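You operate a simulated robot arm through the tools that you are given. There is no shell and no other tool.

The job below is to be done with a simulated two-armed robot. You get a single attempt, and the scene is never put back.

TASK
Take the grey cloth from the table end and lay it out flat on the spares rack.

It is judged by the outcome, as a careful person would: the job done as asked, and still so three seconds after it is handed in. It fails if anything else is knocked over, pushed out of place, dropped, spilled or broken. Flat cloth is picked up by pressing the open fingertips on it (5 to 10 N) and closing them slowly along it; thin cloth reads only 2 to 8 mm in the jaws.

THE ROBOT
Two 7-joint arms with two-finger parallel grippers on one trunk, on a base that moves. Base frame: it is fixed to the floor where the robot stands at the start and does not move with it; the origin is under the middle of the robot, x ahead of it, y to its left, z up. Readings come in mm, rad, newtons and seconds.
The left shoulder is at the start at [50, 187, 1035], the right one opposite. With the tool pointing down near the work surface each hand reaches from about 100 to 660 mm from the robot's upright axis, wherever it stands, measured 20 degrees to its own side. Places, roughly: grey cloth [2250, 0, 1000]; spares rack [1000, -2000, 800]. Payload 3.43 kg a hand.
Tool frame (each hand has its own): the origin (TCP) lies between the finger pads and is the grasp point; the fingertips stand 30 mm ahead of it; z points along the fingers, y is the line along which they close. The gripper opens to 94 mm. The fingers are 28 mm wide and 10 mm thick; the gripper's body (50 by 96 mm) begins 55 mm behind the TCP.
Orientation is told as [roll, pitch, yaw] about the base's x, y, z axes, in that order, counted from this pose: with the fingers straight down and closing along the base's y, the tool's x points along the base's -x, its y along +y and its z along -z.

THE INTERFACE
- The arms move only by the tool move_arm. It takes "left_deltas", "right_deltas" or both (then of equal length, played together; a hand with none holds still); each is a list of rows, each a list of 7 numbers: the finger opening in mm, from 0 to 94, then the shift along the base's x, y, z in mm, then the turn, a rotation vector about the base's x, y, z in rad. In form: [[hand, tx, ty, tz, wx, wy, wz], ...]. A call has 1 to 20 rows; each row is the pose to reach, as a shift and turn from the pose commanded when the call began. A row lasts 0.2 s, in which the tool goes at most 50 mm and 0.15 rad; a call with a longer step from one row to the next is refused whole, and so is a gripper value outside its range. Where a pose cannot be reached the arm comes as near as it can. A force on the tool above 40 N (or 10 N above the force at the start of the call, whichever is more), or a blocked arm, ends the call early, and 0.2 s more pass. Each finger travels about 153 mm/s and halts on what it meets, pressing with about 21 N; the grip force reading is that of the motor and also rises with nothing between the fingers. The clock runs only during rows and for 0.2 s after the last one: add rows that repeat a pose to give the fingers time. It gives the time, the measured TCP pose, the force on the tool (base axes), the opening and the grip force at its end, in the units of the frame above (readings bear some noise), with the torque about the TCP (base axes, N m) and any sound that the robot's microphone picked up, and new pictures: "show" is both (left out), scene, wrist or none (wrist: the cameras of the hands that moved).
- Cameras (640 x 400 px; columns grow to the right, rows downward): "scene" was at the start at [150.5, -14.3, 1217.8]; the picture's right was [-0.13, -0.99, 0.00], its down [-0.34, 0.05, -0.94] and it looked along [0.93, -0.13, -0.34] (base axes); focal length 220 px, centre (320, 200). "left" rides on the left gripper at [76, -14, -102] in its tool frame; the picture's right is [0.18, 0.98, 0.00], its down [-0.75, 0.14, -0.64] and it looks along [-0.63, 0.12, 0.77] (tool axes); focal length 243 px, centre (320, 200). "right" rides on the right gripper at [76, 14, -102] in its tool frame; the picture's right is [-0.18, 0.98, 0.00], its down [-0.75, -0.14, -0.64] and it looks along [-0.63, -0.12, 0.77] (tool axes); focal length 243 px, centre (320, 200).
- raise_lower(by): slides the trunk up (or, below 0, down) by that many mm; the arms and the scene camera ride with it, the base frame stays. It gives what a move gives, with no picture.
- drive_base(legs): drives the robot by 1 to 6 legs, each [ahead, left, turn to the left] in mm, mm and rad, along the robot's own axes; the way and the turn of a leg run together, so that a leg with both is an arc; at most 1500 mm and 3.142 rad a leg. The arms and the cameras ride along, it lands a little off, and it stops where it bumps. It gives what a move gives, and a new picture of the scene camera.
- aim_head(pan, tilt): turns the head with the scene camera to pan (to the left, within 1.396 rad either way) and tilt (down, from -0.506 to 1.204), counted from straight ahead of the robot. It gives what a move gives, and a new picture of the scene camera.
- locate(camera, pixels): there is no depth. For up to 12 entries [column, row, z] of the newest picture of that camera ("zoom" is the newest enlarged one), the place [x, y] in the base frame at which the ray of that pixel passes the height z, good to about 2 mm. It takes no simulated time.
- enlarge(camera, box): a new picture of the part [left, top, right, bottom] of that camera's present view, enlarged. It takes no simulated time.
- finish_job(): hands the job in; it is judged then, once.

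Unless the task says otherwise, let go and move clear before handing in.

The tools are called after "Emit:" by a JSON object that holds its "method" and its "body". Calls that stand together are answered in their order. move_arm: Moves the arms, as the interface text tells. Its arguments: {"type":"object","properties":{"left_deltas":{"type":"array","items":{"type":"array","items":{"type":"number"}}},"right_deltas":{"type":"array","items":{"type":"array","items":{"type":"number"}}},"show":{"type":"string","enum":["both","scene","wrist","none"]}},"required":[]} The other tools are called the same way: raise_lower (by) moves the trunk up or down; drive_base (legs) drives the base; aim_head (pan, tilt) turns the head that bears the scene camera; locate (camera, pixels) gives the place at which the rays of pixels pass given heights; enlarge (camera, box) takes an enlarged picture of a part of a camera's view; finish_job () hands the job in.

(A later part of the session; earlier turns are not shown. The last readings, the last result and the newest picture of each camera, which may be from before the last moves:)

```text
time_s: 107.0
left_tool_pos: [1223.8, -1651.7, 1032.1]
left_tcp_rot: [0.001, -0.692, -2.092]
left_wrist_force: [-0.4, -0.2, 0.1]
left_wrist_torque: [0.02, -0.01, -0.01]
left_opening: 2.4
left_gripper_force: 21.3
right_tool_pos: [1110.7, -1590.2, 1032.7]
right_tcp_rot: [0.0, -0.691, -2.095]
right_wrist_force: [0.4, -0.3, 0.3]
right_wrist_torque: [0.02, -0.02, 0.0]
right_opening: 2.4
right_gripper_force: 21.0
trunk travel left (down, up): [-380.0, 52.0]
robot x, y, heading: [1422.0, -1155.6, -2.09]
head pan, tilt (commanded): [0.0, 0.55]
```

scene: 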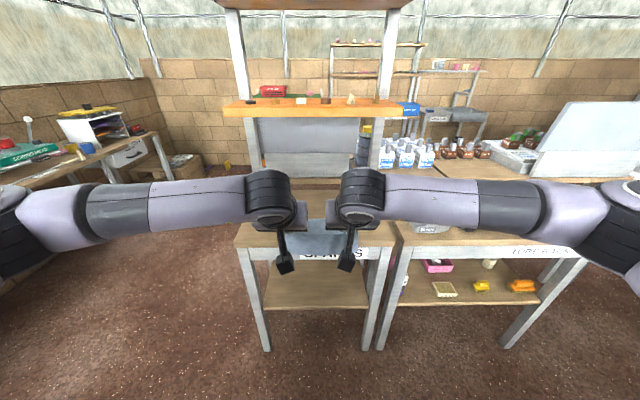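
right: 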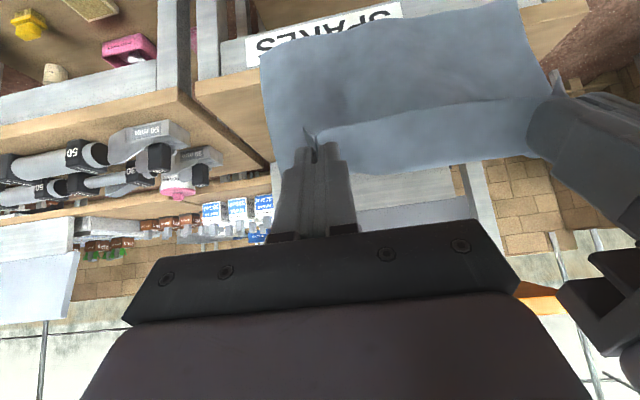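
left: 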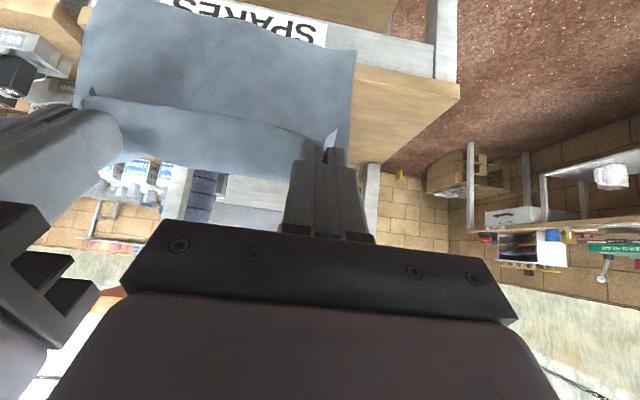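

The arms are now well below the orange shelf level and the cloth hangs in front of the rack. I'll measure the rack top's front corners from the scene and left wrist cameras.

Emit:
{"method": "enlarge", "body": {"camera": "scene", "box": [210, 90, 430, 290]}}

Emit:
{"method": "enlarge", "body": {"camera": "left", "box": [300, 20, 500, 220]}}

```text
2.00 times, centred on (320, 190) of scene
```

zoom: 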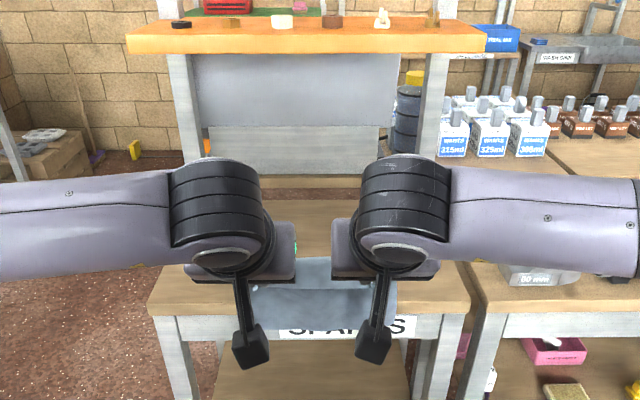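

```text
2.00 times, centred on (400, 120) of left
```

zoom: 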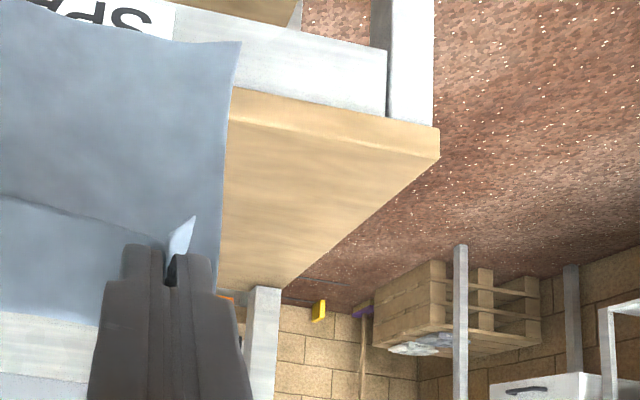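

I'll triangulate the board's top front-left corner: scene (235,239) and left-wrist (460.5,98.5), plus its back-left corner at left-wrist (382,165).

Emit:
{"method": "locate", "body": {"camera": "left", "pixels": [[460.5, 98.5, 780], [460.5, 98.5, 800], [460.5, 98.5, 820], [382, 165, 780], [382, 165, 800]]}}

Emit:
{"method": "locate", "body": {"camera": "scene", "pixels": [[235, 239, 780], [235, 239, 800], [235, 239, 820], [396, 239, 800], [396, 239, 820], [258, 178, 800], [258, 178, 820]]}}

```text
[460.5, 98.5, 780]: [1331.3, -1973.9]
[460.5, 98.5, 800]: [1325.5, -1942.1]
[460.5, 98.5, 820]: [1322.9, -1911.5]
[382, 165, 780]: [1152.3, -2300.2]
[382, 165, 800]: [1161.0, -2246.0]
```

```text
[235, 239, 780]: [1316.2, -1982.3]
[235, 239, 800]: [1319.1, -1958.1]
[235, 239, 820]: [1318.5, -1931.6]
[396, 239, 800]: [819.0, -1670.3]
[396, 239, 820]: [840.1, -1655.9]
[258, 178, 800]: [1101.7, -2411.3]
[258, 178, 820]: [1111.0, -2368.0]
```

The rack board spans about n 1545–2122 and t −1028 to −1363 at z≈800. I'll drive ahead 340 mm so the hanging cloth is over the board, still about 65 mm above it.

Emit:
{"method": "drive_base", "body": {"legs": [[200, 0, 0], [140, 0, 0]]}}

Emit:
{"method": "aim_head", "body": {"pan": 0.0, "tilt": 0.8}}

```text
time_s: 109.6
left_tool_pos: [1058.8, -1948.3, 1032.6]
left_tcp_rot: [0.0, -0.692, -2.082]
left_wrist_force: [0.4, -0.6, -0.3]
left_wrist_torque: [0.0, 0.0, -0.02]
left_opening: 2.4
left_gripper_force: 20.8
right_tool_pos: [944.0, -1886.8, 1033.0]
right_tcp_rot: [0.0, -0.691, -2.086]
right_wrist_force: [-0.7, 0.1, 0.5]
right_wrist_torque: [0.01, -0.06, -0.04]
right_opening: 2.4
right_gripper_force: 21.1
trunk travel left (down, up): [-380.0, 52.0]
robot x, y, heading: [1255.6, -1451.5, -2.088]
head pan, tilt (commanded): [0.0, 0.55]
```

scene: 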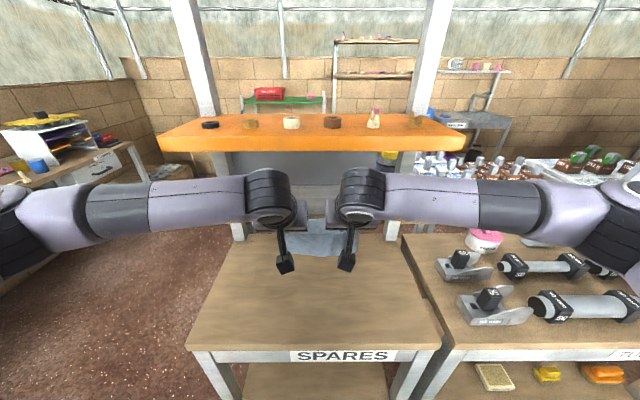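

```text
time_s: 110.3
left_tool_pos: [1058.8, -1947.1, 1031.9]
left_tcp_rot: [-0.002, -0.693, -2.084]
left_wrist_force: [0.7, 0.2, -0.4]
left_wrist_torque: [-0.04, -0.01, -0.05]
left_opening: 2.4
left_gripper_force: 21.4
right_tool_pos: [944.6, -1886.6, 1032.0]
right_tcp_rot: [0.001, -0.691, -2.085]
right_wrist_force: [0.2, -0.4, 0.3]
right_wrist_torque: [-0.02, -0.02, -0.04]
right_opening: 2.2
right_gripper_force: 21.0
trunk travel left (down, up): [-380.0, 52.0]
robot x, y, heading: [1259.2, -1447.4, -2.086]
head pan, tilt (commanded): [0.0, 0.799]
```

scene: 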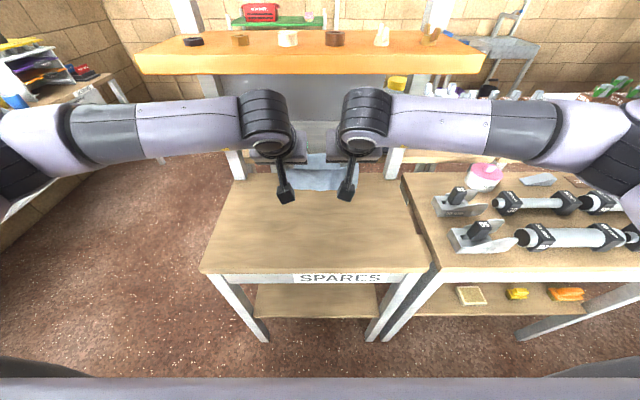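

The cloth hangs over the rear half of the board (scene (330,170)), hands in front of and under the orange shelf line. I'll extend 62 mm further in while lowering 45 mm, then look with the wrist cameras.

Emit:
{"method": "move_arm", "body": {"left_deltas": [[0, -8, -13.5, -11, 0, 0, 0], [0, -16, -27, -22, 0, 0, 0], [0, -23.5, -40.3, -34, 0, 0, 0], [0, -31, -53.7, -45, 0, 0, 0], [0, -31, -53.7, -45, 0, 0, 0]], "right_deltas": [[0, -8, -13.5, -11, 0, 0, 0], [0, -16, -27, -22, 0, 0, 0], [0, -23.5, -40.3, -34, 0, 0, 0], [0, -31, -53.7, -45, 0, 0, 0], [0, -31, -53.7, -45, 0, 0, 0]]}}

```text
time_s: 111.5
left_tool_pos: [1028.3, -2000.3, 986.9]
left_tcp_rot: [-0.001, -0.693, -2.083]
left_wrist_force: [0.6, 0.7, 0.0]
left_wrist_torque: [0.02, -0.01, -0.06]
left_opening: 2.4
left_gripper_force: 20.4
right_tool_pos: [913.1, -1942.2, 987.6]
right_tcp_rot: [-0.001, -0.692, -2.086]
right_wrist_force: [0.3, -0.1, -0.3]
right_wrist_torque: [0.02, 0.01, -0.02]
right_opening: 2.3
right_gripper_force: 21.0
trunk travel left (down, up): [-380.0, 52.0]
robot x, y, heading: [1254.4, -1447.1, -2.087]
head pan, tilt (commanded): [0.0, 0.799]
```

scene: 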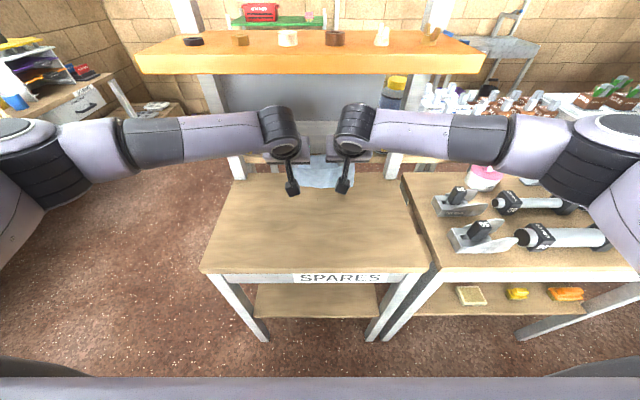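
right: 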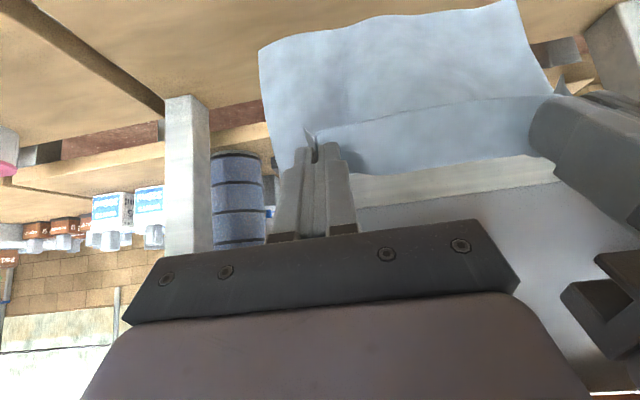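
left: 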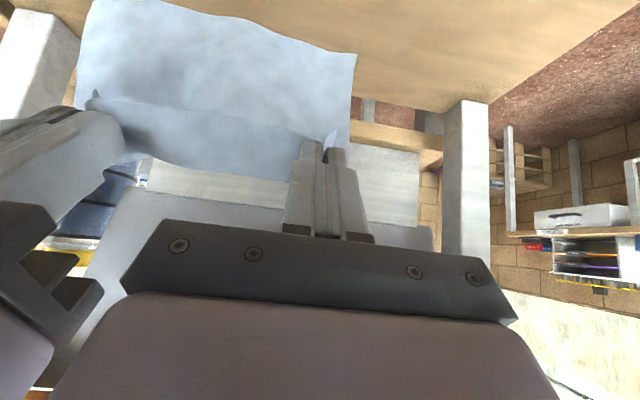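

The wrist pictures show the cloth hanging with its lower edge free just above the board, under the shelf. I'll lower until it touches and begin drawing back and down, so the far edge is laid first, and stop partway to check.

Emit:
{"method": "move_arm", "body": {"left_deltas": [[0, 0, 0, -10, 0, 0, 0], [0, 0, 0, -19, 0, 0, 0], [0, 5, 8.7, -24, 0, 0, 0], [0, 10, 17.3, -30, 0, 0, 0], [0, 15, 26, -36, 0, 0, 0], [0, 20, 34.6, -42, 0, 0, 0], [0, 20, 34.6, -42, 0, 0, 0]], "right_deltas": [[0, 0, 0, -10, 0, 0, 0], [0, 0, 0, -19, 0, 0, 0], [0, 5, 8.7, -24, 0, 0, 0], [0, 10, 17.3, -30, 0, 0, 0], [0, 15, 26, -36, 0, 0, 0], [0, 20, 34.6, -42, 0, 0, 0], [0, 20, 34.6, -42, 0, 0, 0]]}}

```text
time_s: 113.1
left_tool_pos: [1047.5, -1965.2, 945.5]
left_tcp_rot: [-0.002, -0.692, -2.085]
left_wrist_force: [0.3, -0.1, 0.7]
left_wrist_torque: [-0.02, 0.02, -0.04]
left_opening: 2.4
left_gripper_force: 20.6
right_tool_pos: [932.8, -1905.5, 944.9]
right_tcp_rot: [0.0, -0.691, -2.089]
right_wrist_force: [-0.5, 0.3, 0.0]
right_wrist_torque: [-0.02, 0.04, 0.01]
right_opening: 2.4
right_gripper_force: 20.3
trunk travel left (down, up): [-380.0, 52.0]
robot x, y, heading: [1255.9, -1453.8, -2.083]
head pan, tilt (commanded): [0.0, 0.799]
```

scene: 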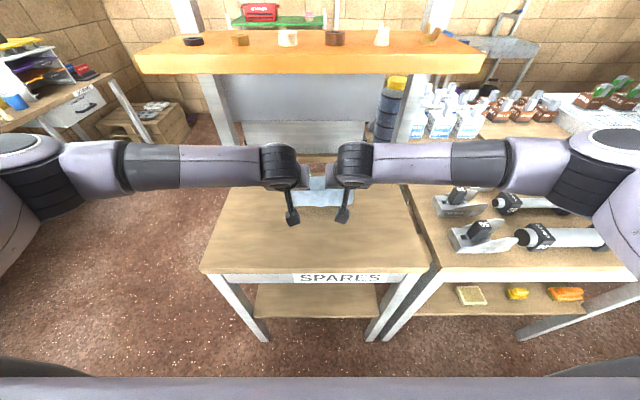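
right: 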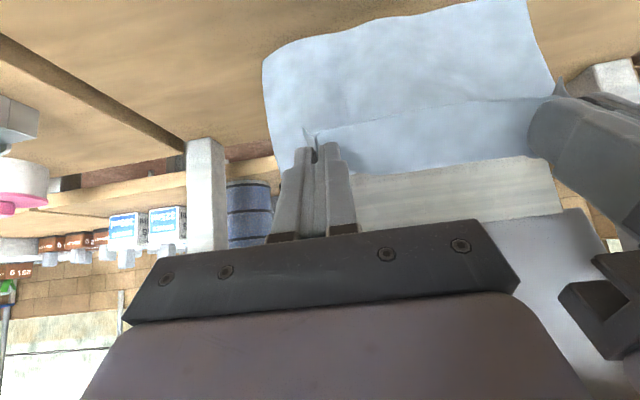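
left: 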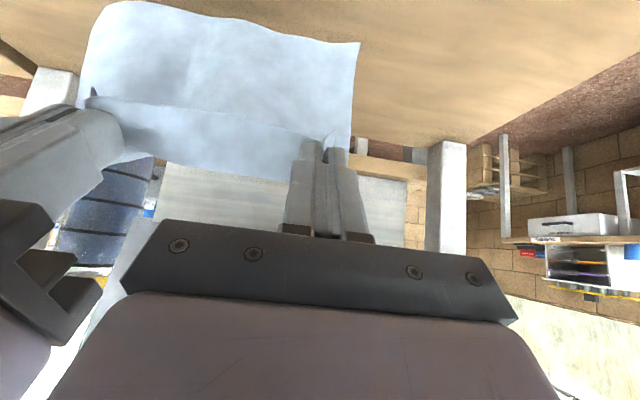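

The lower edge now seems to rest on the board; I'll check where it sits by locating its corner pixels at board height, z 800.

Emit:
{"method": "locate", "body": {"camera": "right", "pixels": [[270, 55, 800], [525, 2, 800], [300, 45, 800]]}}

Emit:
{"method": "locate", "body": {"camera": "left", "pixels": [[358, 42, 800], [130, 3, 800], [320, 38, 800]]}}

Emit:
{"method": "enlarge", "body": {"camera": "scene", "box": [240, 140, 400, 240]}}

Emit:
{"method": "enlarge", "body": {"camera": "right", "box": [220, 0, 560, 200]}}

```text
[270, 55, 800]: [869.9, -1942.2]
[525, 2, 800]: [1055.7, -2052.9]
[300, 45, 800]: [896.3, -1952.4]
```

```text
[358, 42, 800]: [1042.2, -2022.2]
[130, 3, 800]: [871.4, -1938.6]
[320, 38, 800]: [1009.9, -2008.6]
```

```text
4.00 times, centred on (320, 190) of scene
```

zoom: 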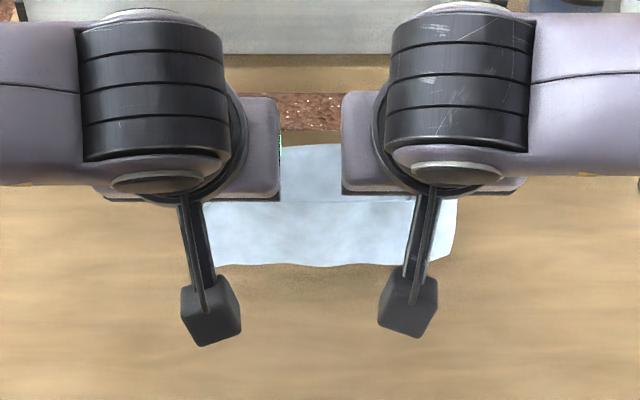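

```text
1.88 times, centred on (390, 100) of right
```

zoom: 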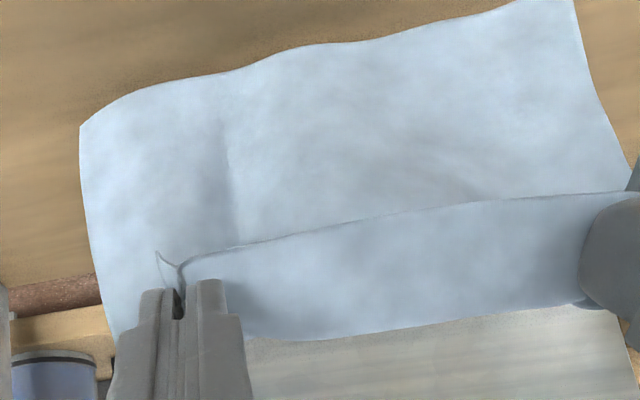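

The lower edge is just on the board at t≈-1240, spanning n 1725–1930. I'll continue drawing back and down at about 45° so the cloth lays progressively, and check midway.

Emit:
{"method": "move_arm", "body": {"left_deltas": [[0, 1.8, 3.0, -10, 0, 0, 0], [0, 3.5, 6.1, -19, 0, 0, 0], [0, 7.3, 12.6, -26, 0, 0, 0], [0, 11, 19, -33, 0, 0, 0], [0, 14.8, 25.5, -39, 0, 0, 0], [0, 18.5, 32, -45, 0, 0, 0], [0, 22.3, 38.5, -51.5, 0, 0, 0], [0, 26, 45, -58, 0, 0, 0], [0, 26, 45, -58, 0, 0, 0]], "right_deltas": [[0, 1.8, 3.0, -10, 0, 0, 0], [0, 3.5, 6.1, -19, 0, 0, 0], [0, 7.3, 12.6, -26, 0, 0, 0], [0, 11, 19, -33, 0, 0, 0], [0, 14.8, 25.5, -39, 0, 0, 0], [0, 18.5, 32, -45, 0, 0, 0], [0, 22.3, 38.5, -51.5, 0, 0, 0], [0, 26, 45, -58, 0, 0, 0], [0, 26, 45, -58, 0, 0, 0]]}}

Emit:
{"method": "enlarge", "body": {"camera": "scene", "box": [240, 140, 400, 240]}}

```text
time_s: 115.1
left_tool_pos: [1073.6, -1921.3, 888.6]
left_tcp_rot: [0.0, -0.695, -2.084]
left_wrist_force: [-0.1, -0.3, -0.5]
left_wrist_torque: [0.01, 0.0, -0.05]
left_opening: 2.5
left_gripper_force: 20.6
right_tool_pos: [960.3, -1860.8, 888.0]
right_tcp_rot: [0.0, -0.692, -2.085]
right_wrist_force: [-0.9, -0.3, 0.3]
right_wrist_torque: [-0.01, -0.01, 0.02]
right_opening: 2.2
right_gripper_force: 20.5
trunk travel left (down, up): [-380.0, 52.0]
robot x, y, heading: [1259.7, -1449.8, -2.086]
head pan, tilt (commanded): [0.0, 0.799]
```

scene: 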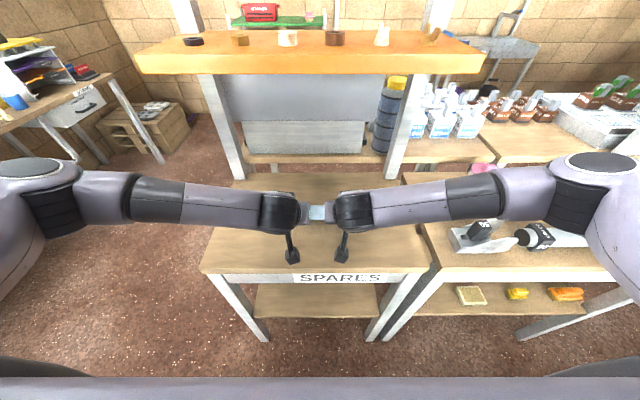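
right: 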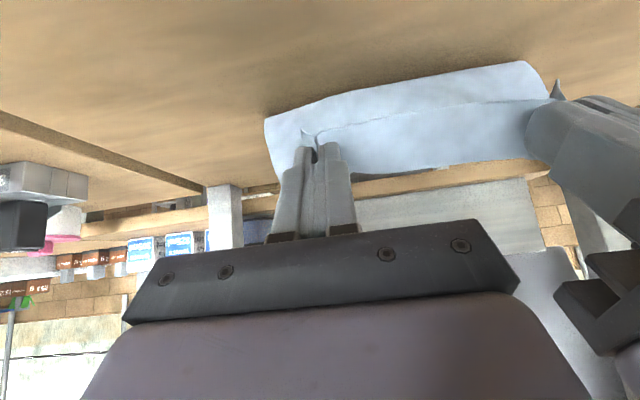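
left: 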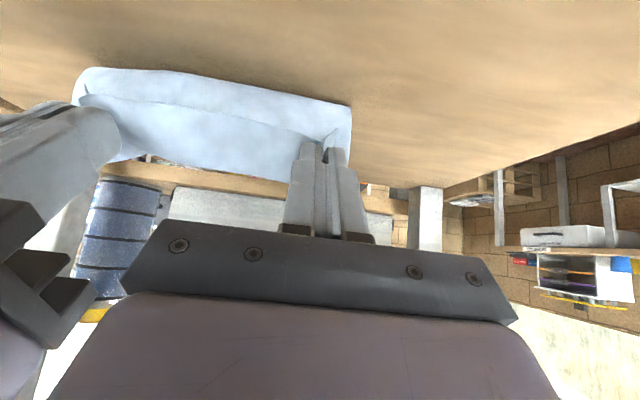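

```text
4.00 times, centred on (320, 190) of scene
```

zoom: 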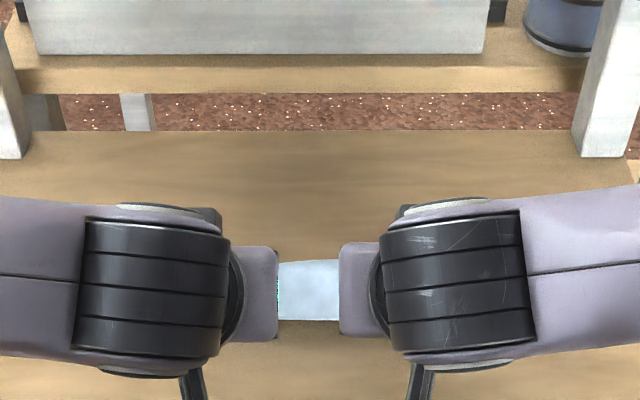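

Between the hands the cloth shows from zoom (310,260) to (310,320), and the wrist views show a rounded fold at the board. I'll locate those lines to see which way the lower part is lying.

Emit:
{"method": "locate", "body": {"camera": "scene", "pixels": [[317.5, 205, 800], [317.5, 205, 870], [317.5, 220, 800], [317.5, 220, 870]]}}

Emit:
{"method": "locate", "body": {"camera": "right", "pixels": [[268, 125, 800], [350, 95, 800], [540, 70, 800], [350, 95, 830]]}}

Emit:
{"method": "enlarge", "body": {"camera": "right", "box": [240, 40, 580, 240]}}

Emit:
{"method": "enlarge", "body": {"camera": "left", "box": [60, 40, 400, 240]}}

```text
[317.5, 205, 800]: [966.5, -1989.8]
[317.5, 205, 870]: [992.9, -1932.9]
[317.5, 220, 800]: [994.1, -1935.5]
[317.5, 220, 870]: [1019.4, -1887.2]
```

```text
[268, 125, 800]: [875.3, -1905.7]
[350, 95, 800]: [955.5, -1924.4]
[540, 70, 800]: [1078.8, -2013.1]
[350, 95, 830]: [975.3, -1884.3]
```

```text
1.88 times, centred on (410, 140) of right
```

zoom: 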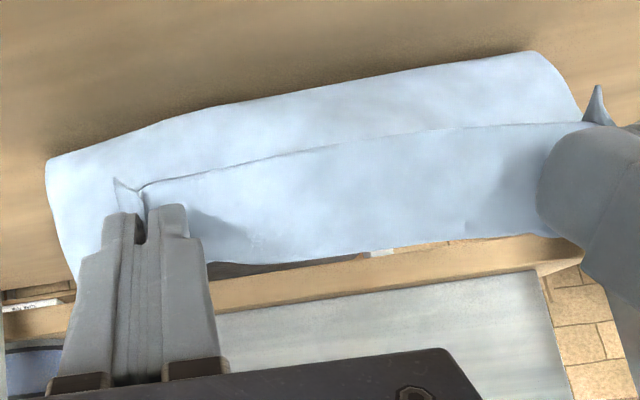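

```text
1.88 times, centred on (230, 140) of left
```

zoom: 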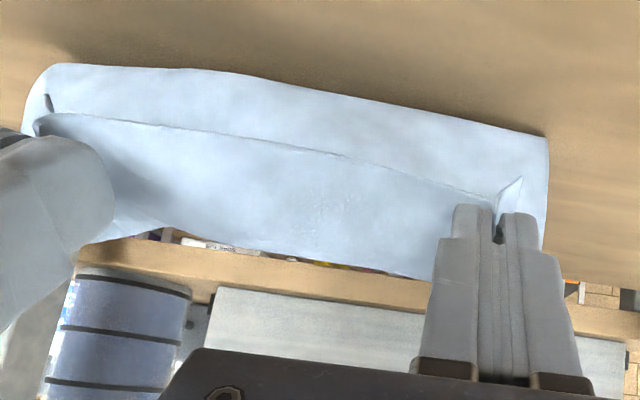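

The far edge is still at t≈-1239 on the board and about 45 mm is already laid, so the laying is going as wanted. I'll continue back and down while turning the hands upright, ending about 10 mm above contact.

Emit:
{"method": "move_arm", "body": {"left_deltas": [[0, 3.5, 6.1, -6, 0.0607, -0.0349, 0], [0, 7, 12.1, -12, 0.1214, -0.0697, 0], [0, 8.8, 15.1, -16, 0.1777, -0.1021, 0], [0, 10.5, 18.2, -20, 0.2341, -0.1345, 0], [0, 12.3, 21.2, -25.5, 0.2948, -0.1693, 0], [0, 14, 24.2, -31, 0.3555, -0.2042, 0], [0, 14.8, 25.5, -35.5, 0.4162, -0.239, 0], [0, 15.5, 26.8, -40, 0.4769, -0.2739, 0], [0, 16, 27.7, -44, 0.5375, -0.3088, 0], [0, 16.5, 28.6, -48, 0.5982, -0.3436, 0], [0, 16.5, 28.6, -48, 0.5982, -0.3436, 0]], "right_deltas": [[0, 3.5, 6.1, -6, 0.0607, -0.0349, 0], [0, 7, 12.1, -12, 0.1214, -0.0697, 0], [0, 8.8, 15.1, -16, 0.1777, -0.1021, 0], [0, 10.5, 18.2, -20, 0.2341, -0.1345, 0], [0, 12.3, 21.2, -25.5, 0.2948, -0.1693, 0], [0, 14, 24.2, -31, 0.3555, -0.2042, 0], [0, 14.8, 25.5, -35.5, 0.4162, -0.239, 0], [0, 15.5, 26.8, -40, 0.4769, -0.2739, 0], [0, 16, 27.7, -44, 0.5375, -0.3088, 0], [0, 16.5, 28.6, -48, 0.5982, -0.3436, 0], [0, 16.5, 28.6, -48, 0.5982, -0.3436, 0]]}}

Emit:
{"method": "enlarge", "body": {"camera": "scene", "box": [220, 130, 420, 290]}}

```text
time_s: 117.5
left_tool_pos: [1090.9, -1893.7, 839.7]
left_tcp_rot: [0.004, -0.001, -2.086]
left_wrist_force: [-0.2, -0.1, -0.8]
left_wrist_torque: [0.0, 0.03, -0.05]
left_opening: 2.4
left_gripper_force: 20.8
right_tool_pos: [976.4, -1833.5, 841.2]
right_tcp_rot: [0.003, -0.002, -2.088]
right_wrist_force: [0.1, 0.1, -0.6]
right_wrist_torque: [0.02, 0.03, -0.04]
right_opening: 2.5
right_gripper_force: 21.3
trunk travel left (down, up): [-380.0, 52.0]
robot x, y, heading: [1257.8, -1448.9, -2.086]
head pan, tilt (commanded): [0.0, 0.799]
```

scene: 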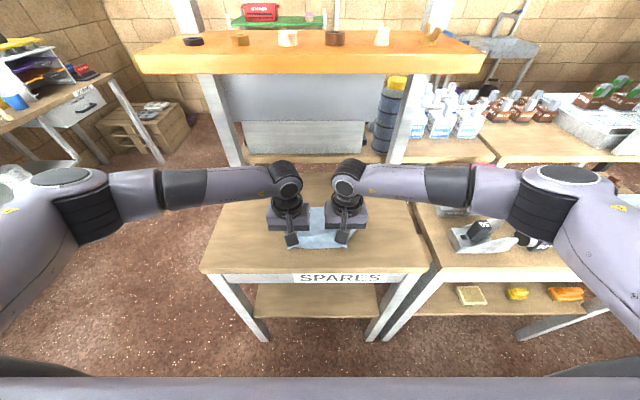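
right: 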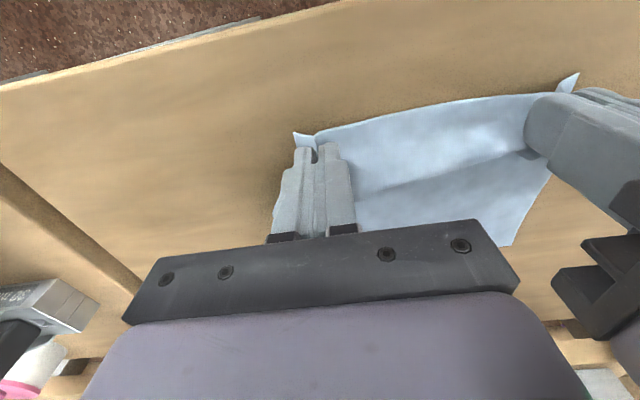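
left: 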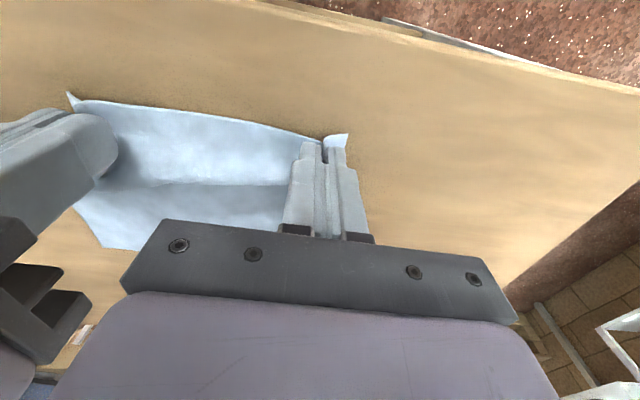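

```text
2.50 times, centred on (320, 210) of scene
```

zoom: 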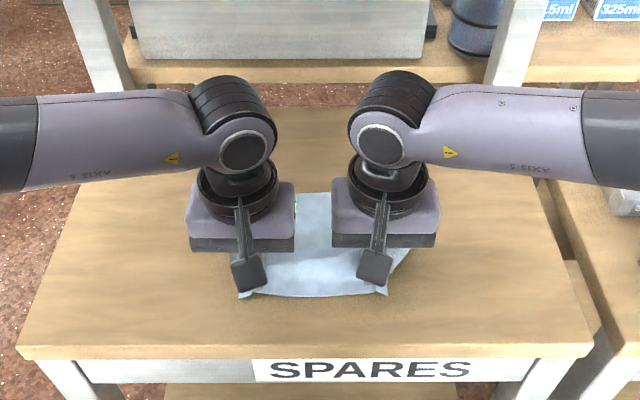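

The cloth lies on the board with the hands about 10 mm above it, far edge at zoom row 193 and the near edge at row 297. I'll locate its outline to see how much slack is left.

Emit:
{"method": "locate", "body": {"camera": "zoom", "pixels": [[315, 193, 800], [315, 297, 808], [240, 298, 808], [388, 293, 808], [410, 245, 800], [20, 350, 800], [592, 346, 800]]}}

Emit:
{"method": "locate", "body": {"camera": "right", "pixels": [[513, 246, 800], [293, 132, 812], [576, 75, 812], [440, 105, 808], [280, 230, 800]]}}

Emit:
{"method": "locate", "body": {"camera": "left", "pixels": [[102, 247, 800], [347, 134, 812], [68, 93, 812], [200, 110, 808]]}}

```text
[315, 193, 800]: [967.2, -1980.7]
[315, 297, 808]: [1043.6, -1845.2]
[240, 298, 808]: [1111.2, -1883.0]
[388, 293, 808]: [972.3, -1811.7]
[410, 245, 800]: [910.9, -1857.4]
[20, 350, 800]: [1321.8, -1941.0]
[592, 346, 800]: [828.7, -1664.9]
```

```text
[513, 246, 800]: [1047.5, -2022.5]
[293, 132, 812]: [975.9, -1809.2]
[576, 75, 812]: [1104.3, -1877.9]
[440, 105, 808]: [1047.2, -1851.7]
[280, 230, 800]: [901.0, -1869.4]
```

```text
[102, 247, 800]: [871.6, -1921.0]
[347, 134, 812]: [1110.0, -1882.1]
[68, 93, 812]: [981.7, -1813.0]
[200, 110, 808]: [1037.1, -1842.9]
```

About 155 mm is laid with roughly 8 mm slack. I'll pull back 5 mm, spread the hands 3 mm each and lower 6 mm, then feel for the board.

Emit:
{"method": "move_arm", "body": {"left_deltas": [[0, 2.5, 1.4, -3, 0, 0, 0], [0, 5.1, 2.8, -6, 0, 0, 0], [0, 5.1, 2.8, -6, 0, 0, 0]], "right_deltas": [[0, 0, 2.9, -3, 0, 0, 0], [0, -0.1, 5.8, -6, 0, 0, 0], [0, -0.1, 5.8, -6, 0, 0, 0]], "show": "wrist"}}

```text
time_s: 118.3
left_tool_pos: [1095.1, -1888.2, 834.4]
left_tcp_rot: [0.005, -0.002, -2.086]
left_wrist_force: [-2.7, 1.3, 0.7]
left_wrist_torque: [0.06, 0.07, -0.03]
left_opening: 2.4
left_gripper_force: 20.8
right_tool_pos: [978.2, -1826.7, 834.3]
right_tcp_rot: [0.004, -0.001, -2.087]
right_wrist_force: [2.5, -0.4, -0.1]
right_wrist_torque: [-0.06, -0.06, -0.06]
right_opening: 2.3
right_gripper_force: 21.1
trunk travel left (down, up): [-380.0, 52.0]
robot x, y, heading: [1259.8, -1452.4, -2.086]
head pan, tilt (commanded): [0.0, 0.799]
```

right: 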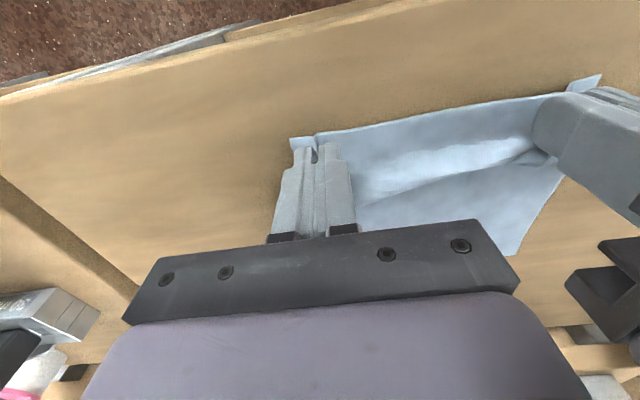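
left: 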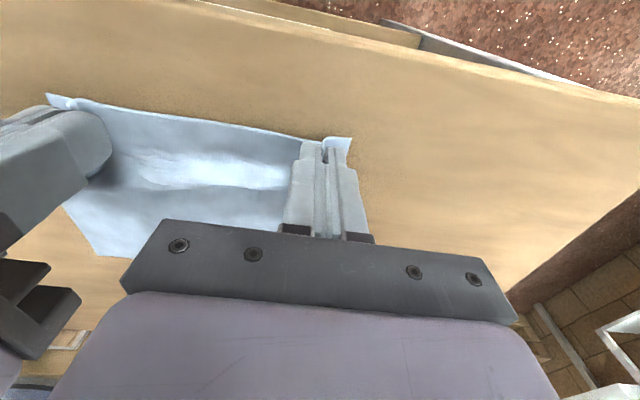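

The near edge is now taut sideways (2.6 N), with a low ridge left across the middle. I'll pull back another 8 mm while lowering 3 mm to take out that slack.

Emit:
{"method": "move_arm", "body": {"left_deltas": [[0, 1.3, 2.3, -1, 0, 0, 0], [0, 2.7, 4.6, -2, 0, 0, 0], [0, 4, 6.9, -3, 0, 0, 0], [0, 4, 6.9, -3, 0, 0, 0]], "right_deltas": [[0, 1.3, 2.3, -1, 0, 0, 0], [0, 2.7, 4.6, -2, 0, 0, 0], [0, 4, 6.9, -3, 0, 0, 0], [0, 4, 6.9, -3, 0, 0, 0]], "show": "both"}}

Emit:
{"method": "enlarge", "body": {"camera": "scene", "box": [240, 170, 400, 280]}}

```text
time_s: 119.3
left_tool_pos: [1099.7, -1883.9, 831.5]
left_tcp_rot: [0.006, -0.004, -2.085]
left_wrist_force: [-3.7, 1.1, 2.0]
left_wrist_torque: [0.03, 0.13, -0.04]
left_opening: 2.2
left_gripper_force: 20.5
right_tool_pos: [981.2, -1819.5, 832.2]
right_tcp_rot: [0.005, -0.002, -2.087]
right_wrist_force: [3.6, -3.5, 2.0]
right_wrist_torque: [-0.13, -0.11, -0.05]
right_opening: 2.3
right_gripper_force: 21.1
trunk travel left (down, up): [-380.0, 52.0]
robot x, y, heading: [1258.8, -1450.2, -2.088]
head pan, tilt (commanded): [0.0, 0.799]
```

scene: 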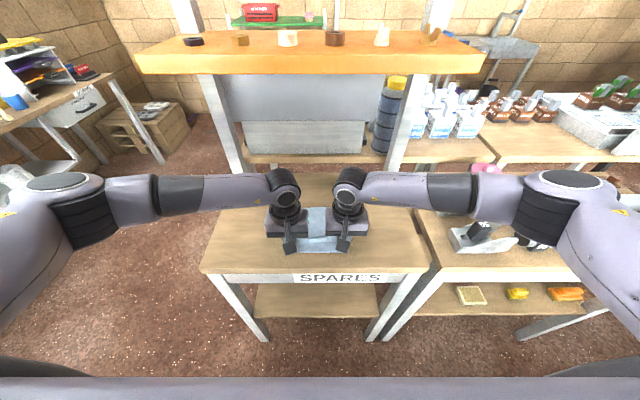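
right: 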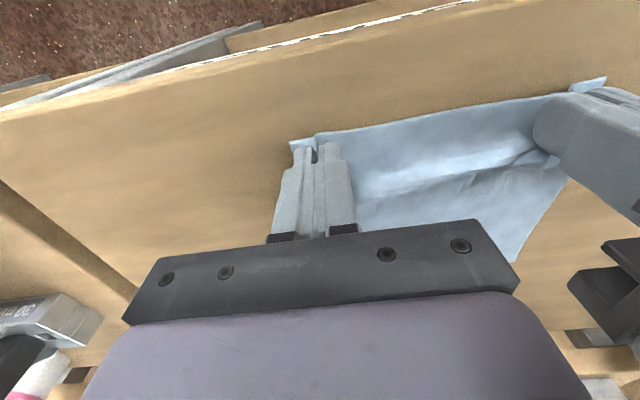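
left: 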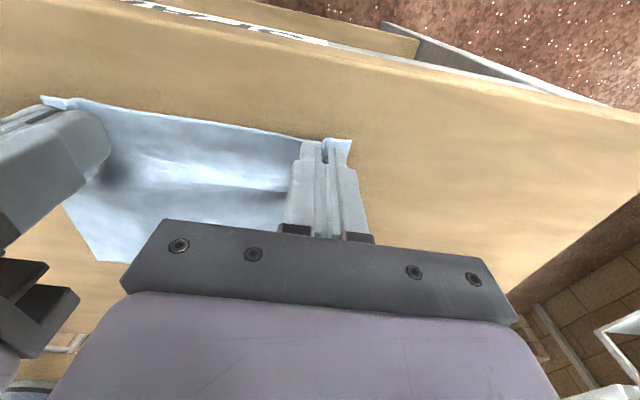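

```text
3.64 times, centred on (320, 225) of scene
```

zoom: 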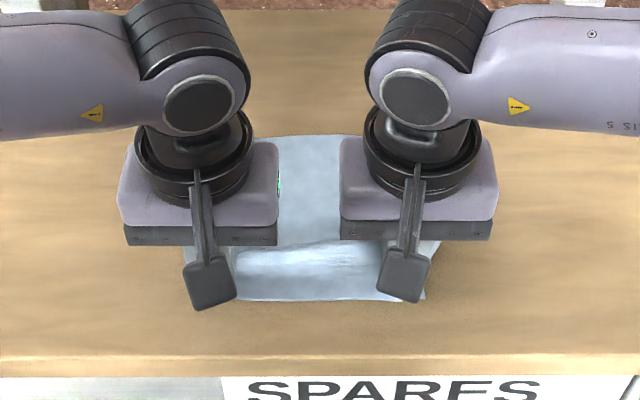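

Fingertips just touch (2 N). I'll press about 1 mm more and read the force before opening.

Emit:
{"method": "move_arm", "body": {"left_deltas": [[0, -0.8, 0.5, -0.6, 0, 0, 0], [0, -1.5, 0.9, -1.0, 0, 0, 0], [0, -1.5, 0.9, -1.0, 0, 0, 0], [0, -1.5, 0.9, -1.0, 0, 0, 0]], "right_deltas": [[0, 0.8, -0.5, -0.6, 0, 0, 0], [0, 1.5, -0.9, -1.0, 0, 0, 0], [0, 1.5, -0.9, -1.0, 0, 0, 0], [0, 1.5, -0.9, -1.0, 0, 0, 0]], "show": "none"}}

```text
time_s: 120.3
left_tool_pos: [1098.8, -1881.5, 831.6]
left_tcp_rot: [0.008, -0.006, -2.083]
left_wrist_force: [2.7, -3.6, 15.8]
left_wrist_torque: [-0.01, -0.12, -0.05]
left_opening: 2.2
left_gripper_force: 21.2
right_tool_pos: [982.0, -1820.6, 832.3]
right_tcp_rot: [0.001, -0.004, -2.087]
right_wrist_force: [-1.4, 0.0, 8.3]
right_wrist_torque: [0.04, 0.03, -0.04]
right_opening: 2.0
right_gripper_force: 20.9
trunk travel left (down, up): [-380.0, 52.0]
robot x, y, heading: [1258.7, -1451.0, -2.086]
head pan, tilt (commanded): [0.0, 0.799]
```

Left presses 16 N, right 8 N. I'll ease the left, then open slowly while moving each hand outward so the outer fingers spread the pinched pleats flat.

Emit:
{"method": "move_arm", "body": {"left_deltas": [[2, 0, 0, 0.5, 0, 0, 0], [4, 0.9, -0.5, 0.5, 0, 0, 0], [6, 1.7, -1, 0.5, 0, 0, 0], [8, 2.6, -1.5, 0.5, 0, 0, 0], [10, 3.5, -2, 0.5, 0, 0, 0], [12, 4.3, -2.5, 0.5, 0, 0, 0], [14, 5.2, -3, 0.5, 0, 0, 0], [16, 6.1, -3.5, 0.5, 0, 0, 0], [18, 6.9, -4, 0.5, 0, 0, 0], [20, 7.8, -4.5, 0.5, 0, 0, 0], [22, 8.7, -5, 0.5, 0, 0, 0], [24, 9.5, -5.5, 0.5, 0, 0, 0], [26, 10.4, -6, 0.5, 0, 0, 0], [26, 10.4, -6, 0.5, 0, 0, 0]], "right_deltas": [[2, 0, 0, 0, 0, 0, 0], [4, -0.9, 0.5, 0, 0, 0, 0], [6, -1.7, 1, 0, 0, 0, 0], [8, -2.6, 1.5, 0, 0, 0, 0], [10, -3.5, 2, 0, 0, 0, 0], [12, -4.3, 2.5, 0, 0, 0, 0], [14, -5.2, 3, 0, 0, 0, 0], [16, -6.1, 3.5, 0, 0, 0, 0], [18, -6.9, 4, 0, 0, 0, 0], [20, -7.8, 4.5, 0, 0, 0, 0], [22, -8.7, 5, 0, 0, 0, 0], [24, -9.5, 5.5, 0, 0, 0, 0], [26, -10.4, 6, 0, 0, 0, 0], [26, -10.4, 6, 0, 0, 0, 0]]}}

Emit:
{"method": "enlarge", "body": {"camera": "scene", "box": [240, 170, 400, 280]}}

```text
time_s: 123.3
left_tool_pos: [1110.6, -1887.9, 831.5]
left_tcp_rot: [0.005, -0.005, -2.085]
left_wrist_force: [-4.2, 3.1, 11.1]
left_wrist_torque: [0.19, 0.24, -0.02]
left_opening: 27.4
left_gripper_force: 1.2
right_tool_pos: [972.7, -1815.0, 831.7]
right_tcp_rot: [0.005, -0.002, -2.088]
right_wrist_force: [8.3, -3.0, 14.9]
right_wrist_torque: [0.04, -0.12, -0.05]
right_opening: 21.0
right_gripper_force: 0.0
trunk travel left (down, up): [-380.0, 52.0]
robot x, y, heading: [1256.4, -1452.4, -2.083]
head pan, tilt (commanded): [0.0, 0.799]
```

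scene: 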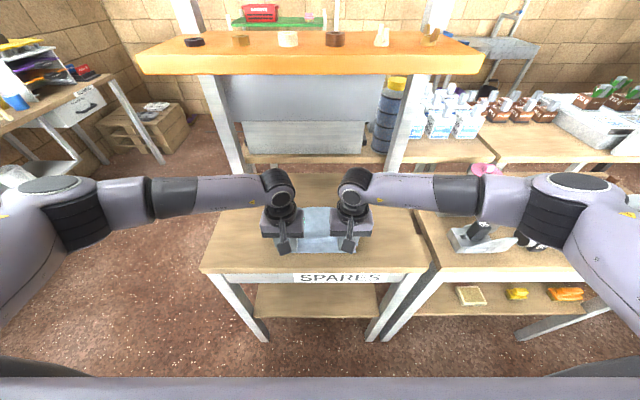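
right: 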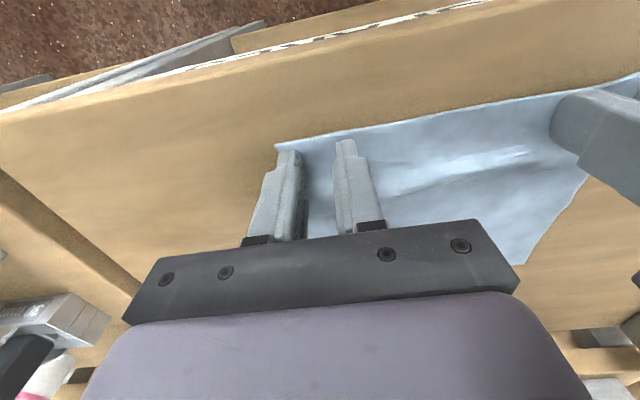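
left: 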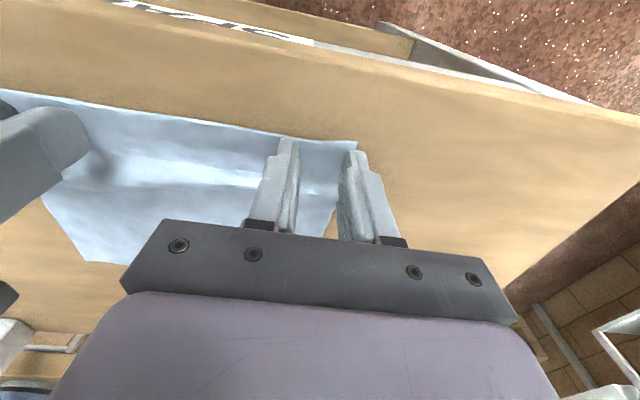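

```text
3.64 times, centred on (320, 225) of scene
```

zoom: 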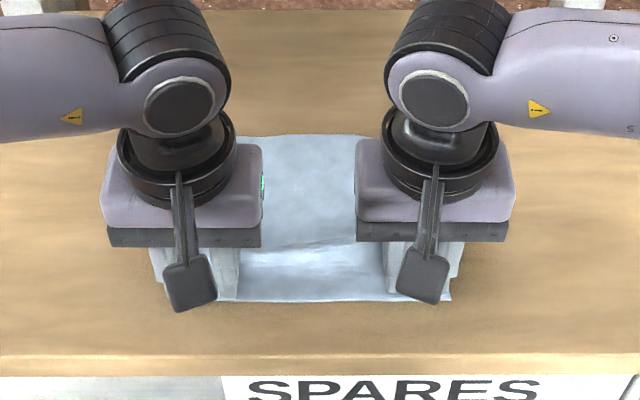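

Both grippers have opened (27 and 21 mm) and the pleats spread out; the near edge at zoom row 300 looks straight. I'll lift both hands gently 20 mm and look.

Emit:
{"method": "move_arm", "body": {"left_deltas": [[27, 0, 0, 2, 0, 0, 0], [27, 0, 0, 5, 0, 0, 0], [27, 0, 0, 10, 0, 0, 0], [27, 0, 0, 20, 0, 0, 0], [27, 0, 0, 20, 0, 0, 0]], "right_deltas": [[22, 0, 0, 2, 0, 0, 0], [22, 0, 0, 5, 0, 0, 0], [22, 0, 0, 10, 0, 0, 0], [22, 0, 0, 20, 0, 0, 0], [22, 0, 0, 20, 0, 0, 0]]}}

Emit:
{"method": "enlarge", "body": {"camera": "right", "box": [240, 50, 640, 290]}}

Emit:
{"method": "enlarge", "body": {"camera": "left", "box": [0, 50, 400, 290]}}

```text
time_s: 124.5
left_tool_pos: [1110.0, -1888.6, 848.0]
left_tcp_rot: [0.007, -0.001, -2.085]
left_wrist_force: [0.7, -0.3, -0.5]
left_wrist_torque: [-0.04, 0.02, 0.01]
left_opening: 26.8
left_gripper_force: 0.1
right_tool_pos: [971.8, -1814.3, 849.9]
right_tcp_rot: [0.003, -0.002, -2.087]
right_wrist_force: [1.6, -0.8, -1.0]
right_wrist_torque: [0.04, 0.0, 0.0]
right_opening: 22.1
right_gripper_force: 0.0
trunk travel left (down, up): [-380.0, 52.0]
robot x, y, heading: [1259.5, -1451.3, -2.082]
head pan, tilt (commanded): [0.0, 0.799]
```

scene: 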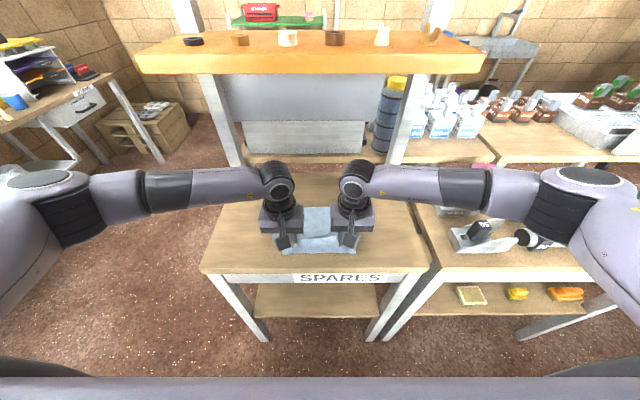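
right: 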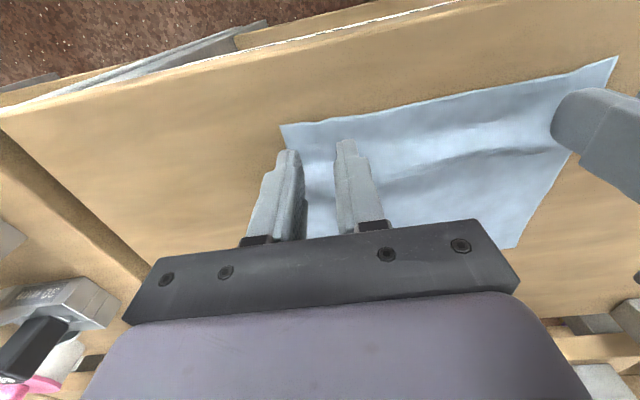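
left: 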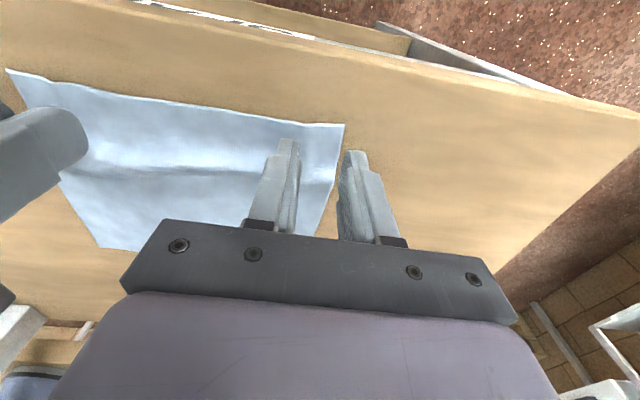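

```text
1.60 times, centred on (440, 170) of right
```

zoom: 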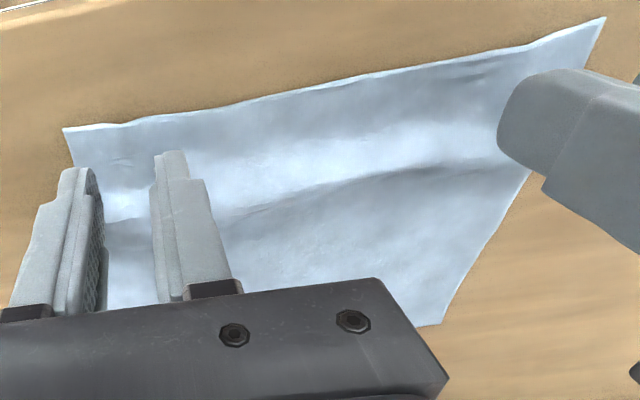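

```text
1.60 times, centred on (200, 170) of left
```

zoom: 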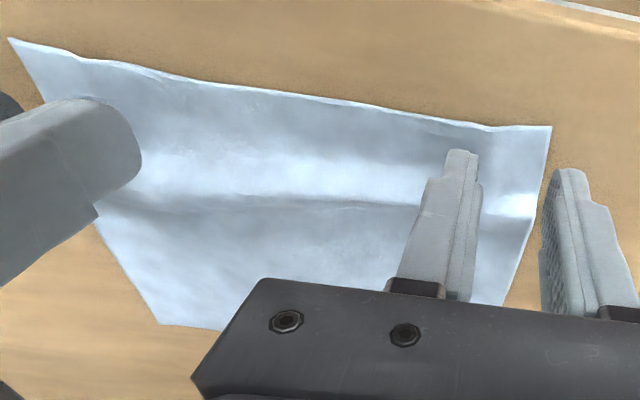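

The cloth is released and spread, but a low ridge runs across it about 50 mm in from the near edge. I'll draw the hands back and up out of view to see the whole cloth from above.

Emit:
{"method": "move_arm", "body": {"left_deltas": [[27, 10, 17, 15, 0, 0, 0], [27, 22, 38, 30, 0, 0, 0], [27, 40, 69, 40, 0, 0, 0], [27, 60, 104, 50, 0, 0, 0], [27, 80, 138, 60, 0, 0, 0], [27, 80, 138, 60, 0, 0, 0]], "right_deltas": [[22, 10, 17, 15, 0, 0, 0], [22, 22, 38, 30, 0, 0, 0], [22, 40, 69, 40, 0, 0, 0], [22, 60, 104, 50, 0, 0, 0], [22, 80, 138, 60, 0, 0, 0], [22, 80, 138, 60, 0, 0, 0]]}}

Emit:
{"method": "enlarge", "body": {"camera": "scene", "box": [240, 170, 400, 280]}}

```text
time_s: 125.9
left_tool_pos: [1189.7, -1749.8, 909.7]
left_tcp_rot: [0.007, -0.004, -2.087]
left_wrist_force: [0.2, -0.4, -0.5]
left_wrist_torque: [-0.03, -0.02, -0.03]
left_opening: 27.2
left_gripper_force: 0.1
right_tool_pos: [1052.5, -1675.2, 911.0]
right_tcp_rot: [0.004, 0.0, -2.088]
right_wrist_force: [-0.5, 0.8, 0.2]
right_wrist_torque: [-0.04, 0.0, -0.01]
right_opening: 22.2
right_gripper_force: 0.1
trunk travel left (down, up): [-380.0, 52.0]
robot x, y, heading: [1256.7, -1449.8, -2.082]
head pan, tilt (commanded): [0.0, 0.799]
```

scene: 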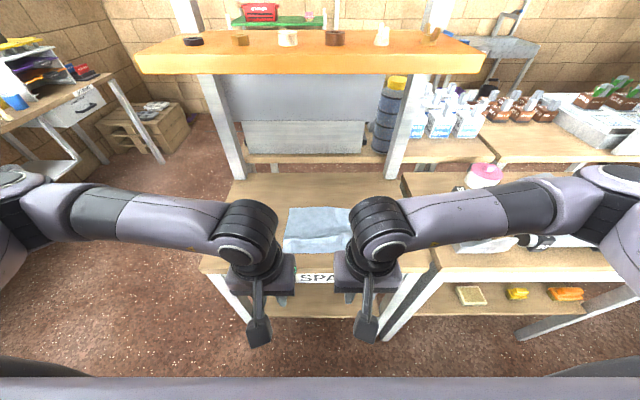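
right: 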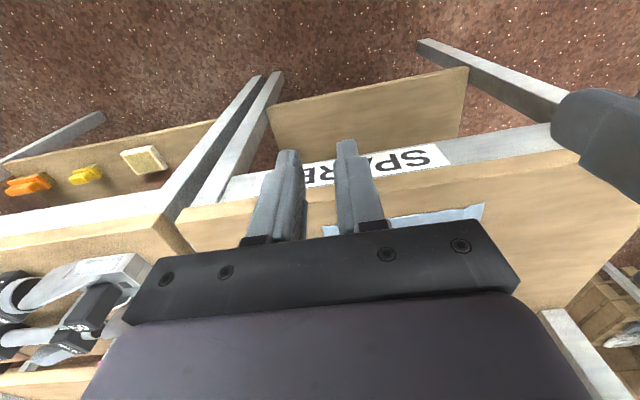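
left: 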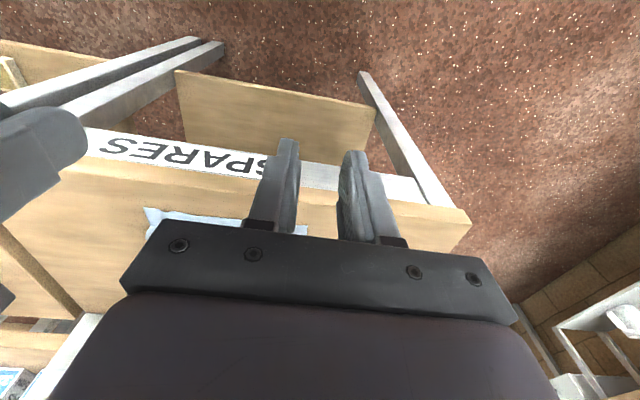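

```text
3.64 times, centred on (320, 225) of scene
```

zoom: 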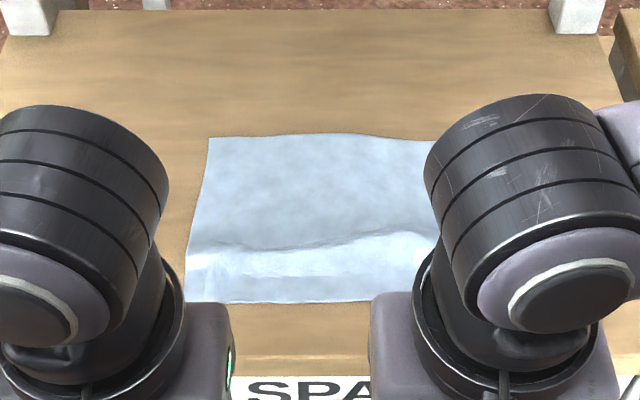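

From above, the cloth lies square on the board with just one ridge across it at zoom row ~242. I'll locate the outline and ridge to plan a smoothing stroke.

Emit:
{"method": "locate", "body": {"camera": "zoom", "pixels": [[208, 138, 801], [420, 140, 801], [185, 302, 801], [368, 300, 801], [215, 245, 805], [300, 245, 805], [400, 232, 805], [280, 303, 801], [320, 134, 801]]}}

```text
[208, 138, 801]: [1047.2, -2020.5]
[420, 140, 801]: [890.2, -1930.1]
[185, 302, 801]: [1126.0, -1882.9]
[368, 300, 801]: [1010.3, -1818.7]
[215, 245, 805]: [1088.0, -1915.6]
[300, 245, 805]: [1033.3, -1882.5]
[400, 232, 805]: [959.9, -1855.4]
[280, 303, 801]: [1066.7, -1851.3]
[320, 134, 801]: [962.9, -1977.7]
```

The cloth is 160 mm deep on the board (t −1066 to −1227), with the ridge near t −1115. I'll bring both hands, 44 mm open, over the near edge strip to press it lightly and draw it toward the robot.

Emit:
{"method": "move_arm", "body": {"left_deltas": [[32, -25, -32.7, -10, 0, 0, 0], [38, -50, -65.3, -20, 0, 0, 0], [44, -75, -98, -30, 0, 0, 0], [44, -99.8, -130.6, -45, 0, 0, 0], [44, -99.8, -130.6, -62, 0, 0, 0], [44, -99.8, -130.6, -70, 0, 0, 0], [44, -99.8, -130.6, -70, 0, 0, 0]], "right_deltas": [[28, -18.6, -35.2, -10, 0, 0, 0], [36, -37.2, -70.3, -20, 0, 0, 0], [44, -55.8, -105.5, -30, 0, 0, 0], [44, -74.4, -140.6, -45, 0, 0, 0], [44, -74.4, -140.6, -62, 0, 0, 0], [44, -74.4, -140.6, -70, 0, 0, 0], [44, -74.4, -140.6, -70, 0, 0, 0]], "show": "wrist"}}

```text
time_s: 127.5
left_tool_pos: [1089.4, -1881.7, 840.7]
left_tcp_rot: [0.009, -0.002, -2.085]
left_wrist_force: [-0.9, -0.1, -0.4]
left_wrist_torque: [0.02, -0.01, -0.02]
left_opening: 44.0
left_gripper_force: 0.1
right_tool_pos: [976.0, -1816.9, 840.8]
right_tcp_rot: [0.004, -0.002, -2.089]
right_wrist_force: [-0.1, 0.1, -0.6]
right_wrist_torque: [0.01, -0.02, -0.01]
right_opening: 44.0
right_gripper_force: 0.0
trunk travel left (down, up): [-380.0, 52.0]
robot x, y, heading: [1256.3, -1452.2, -2.085]
head pan, tilt (commanded): [0.0, 0.799]
```

right: 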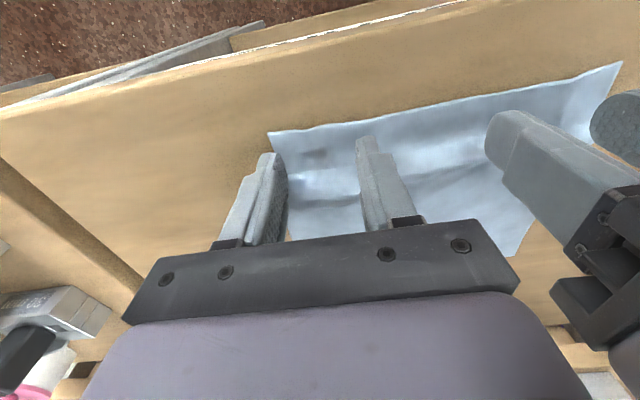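
left: 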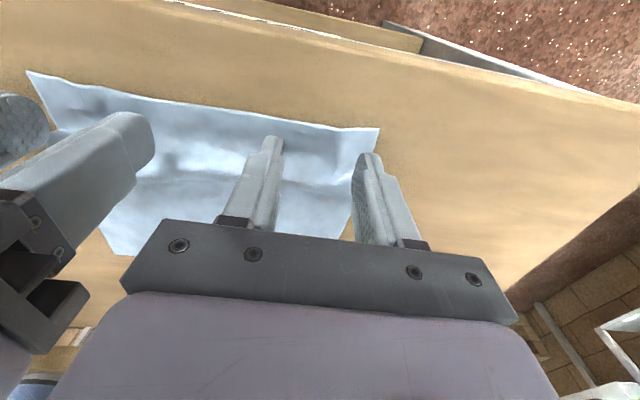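

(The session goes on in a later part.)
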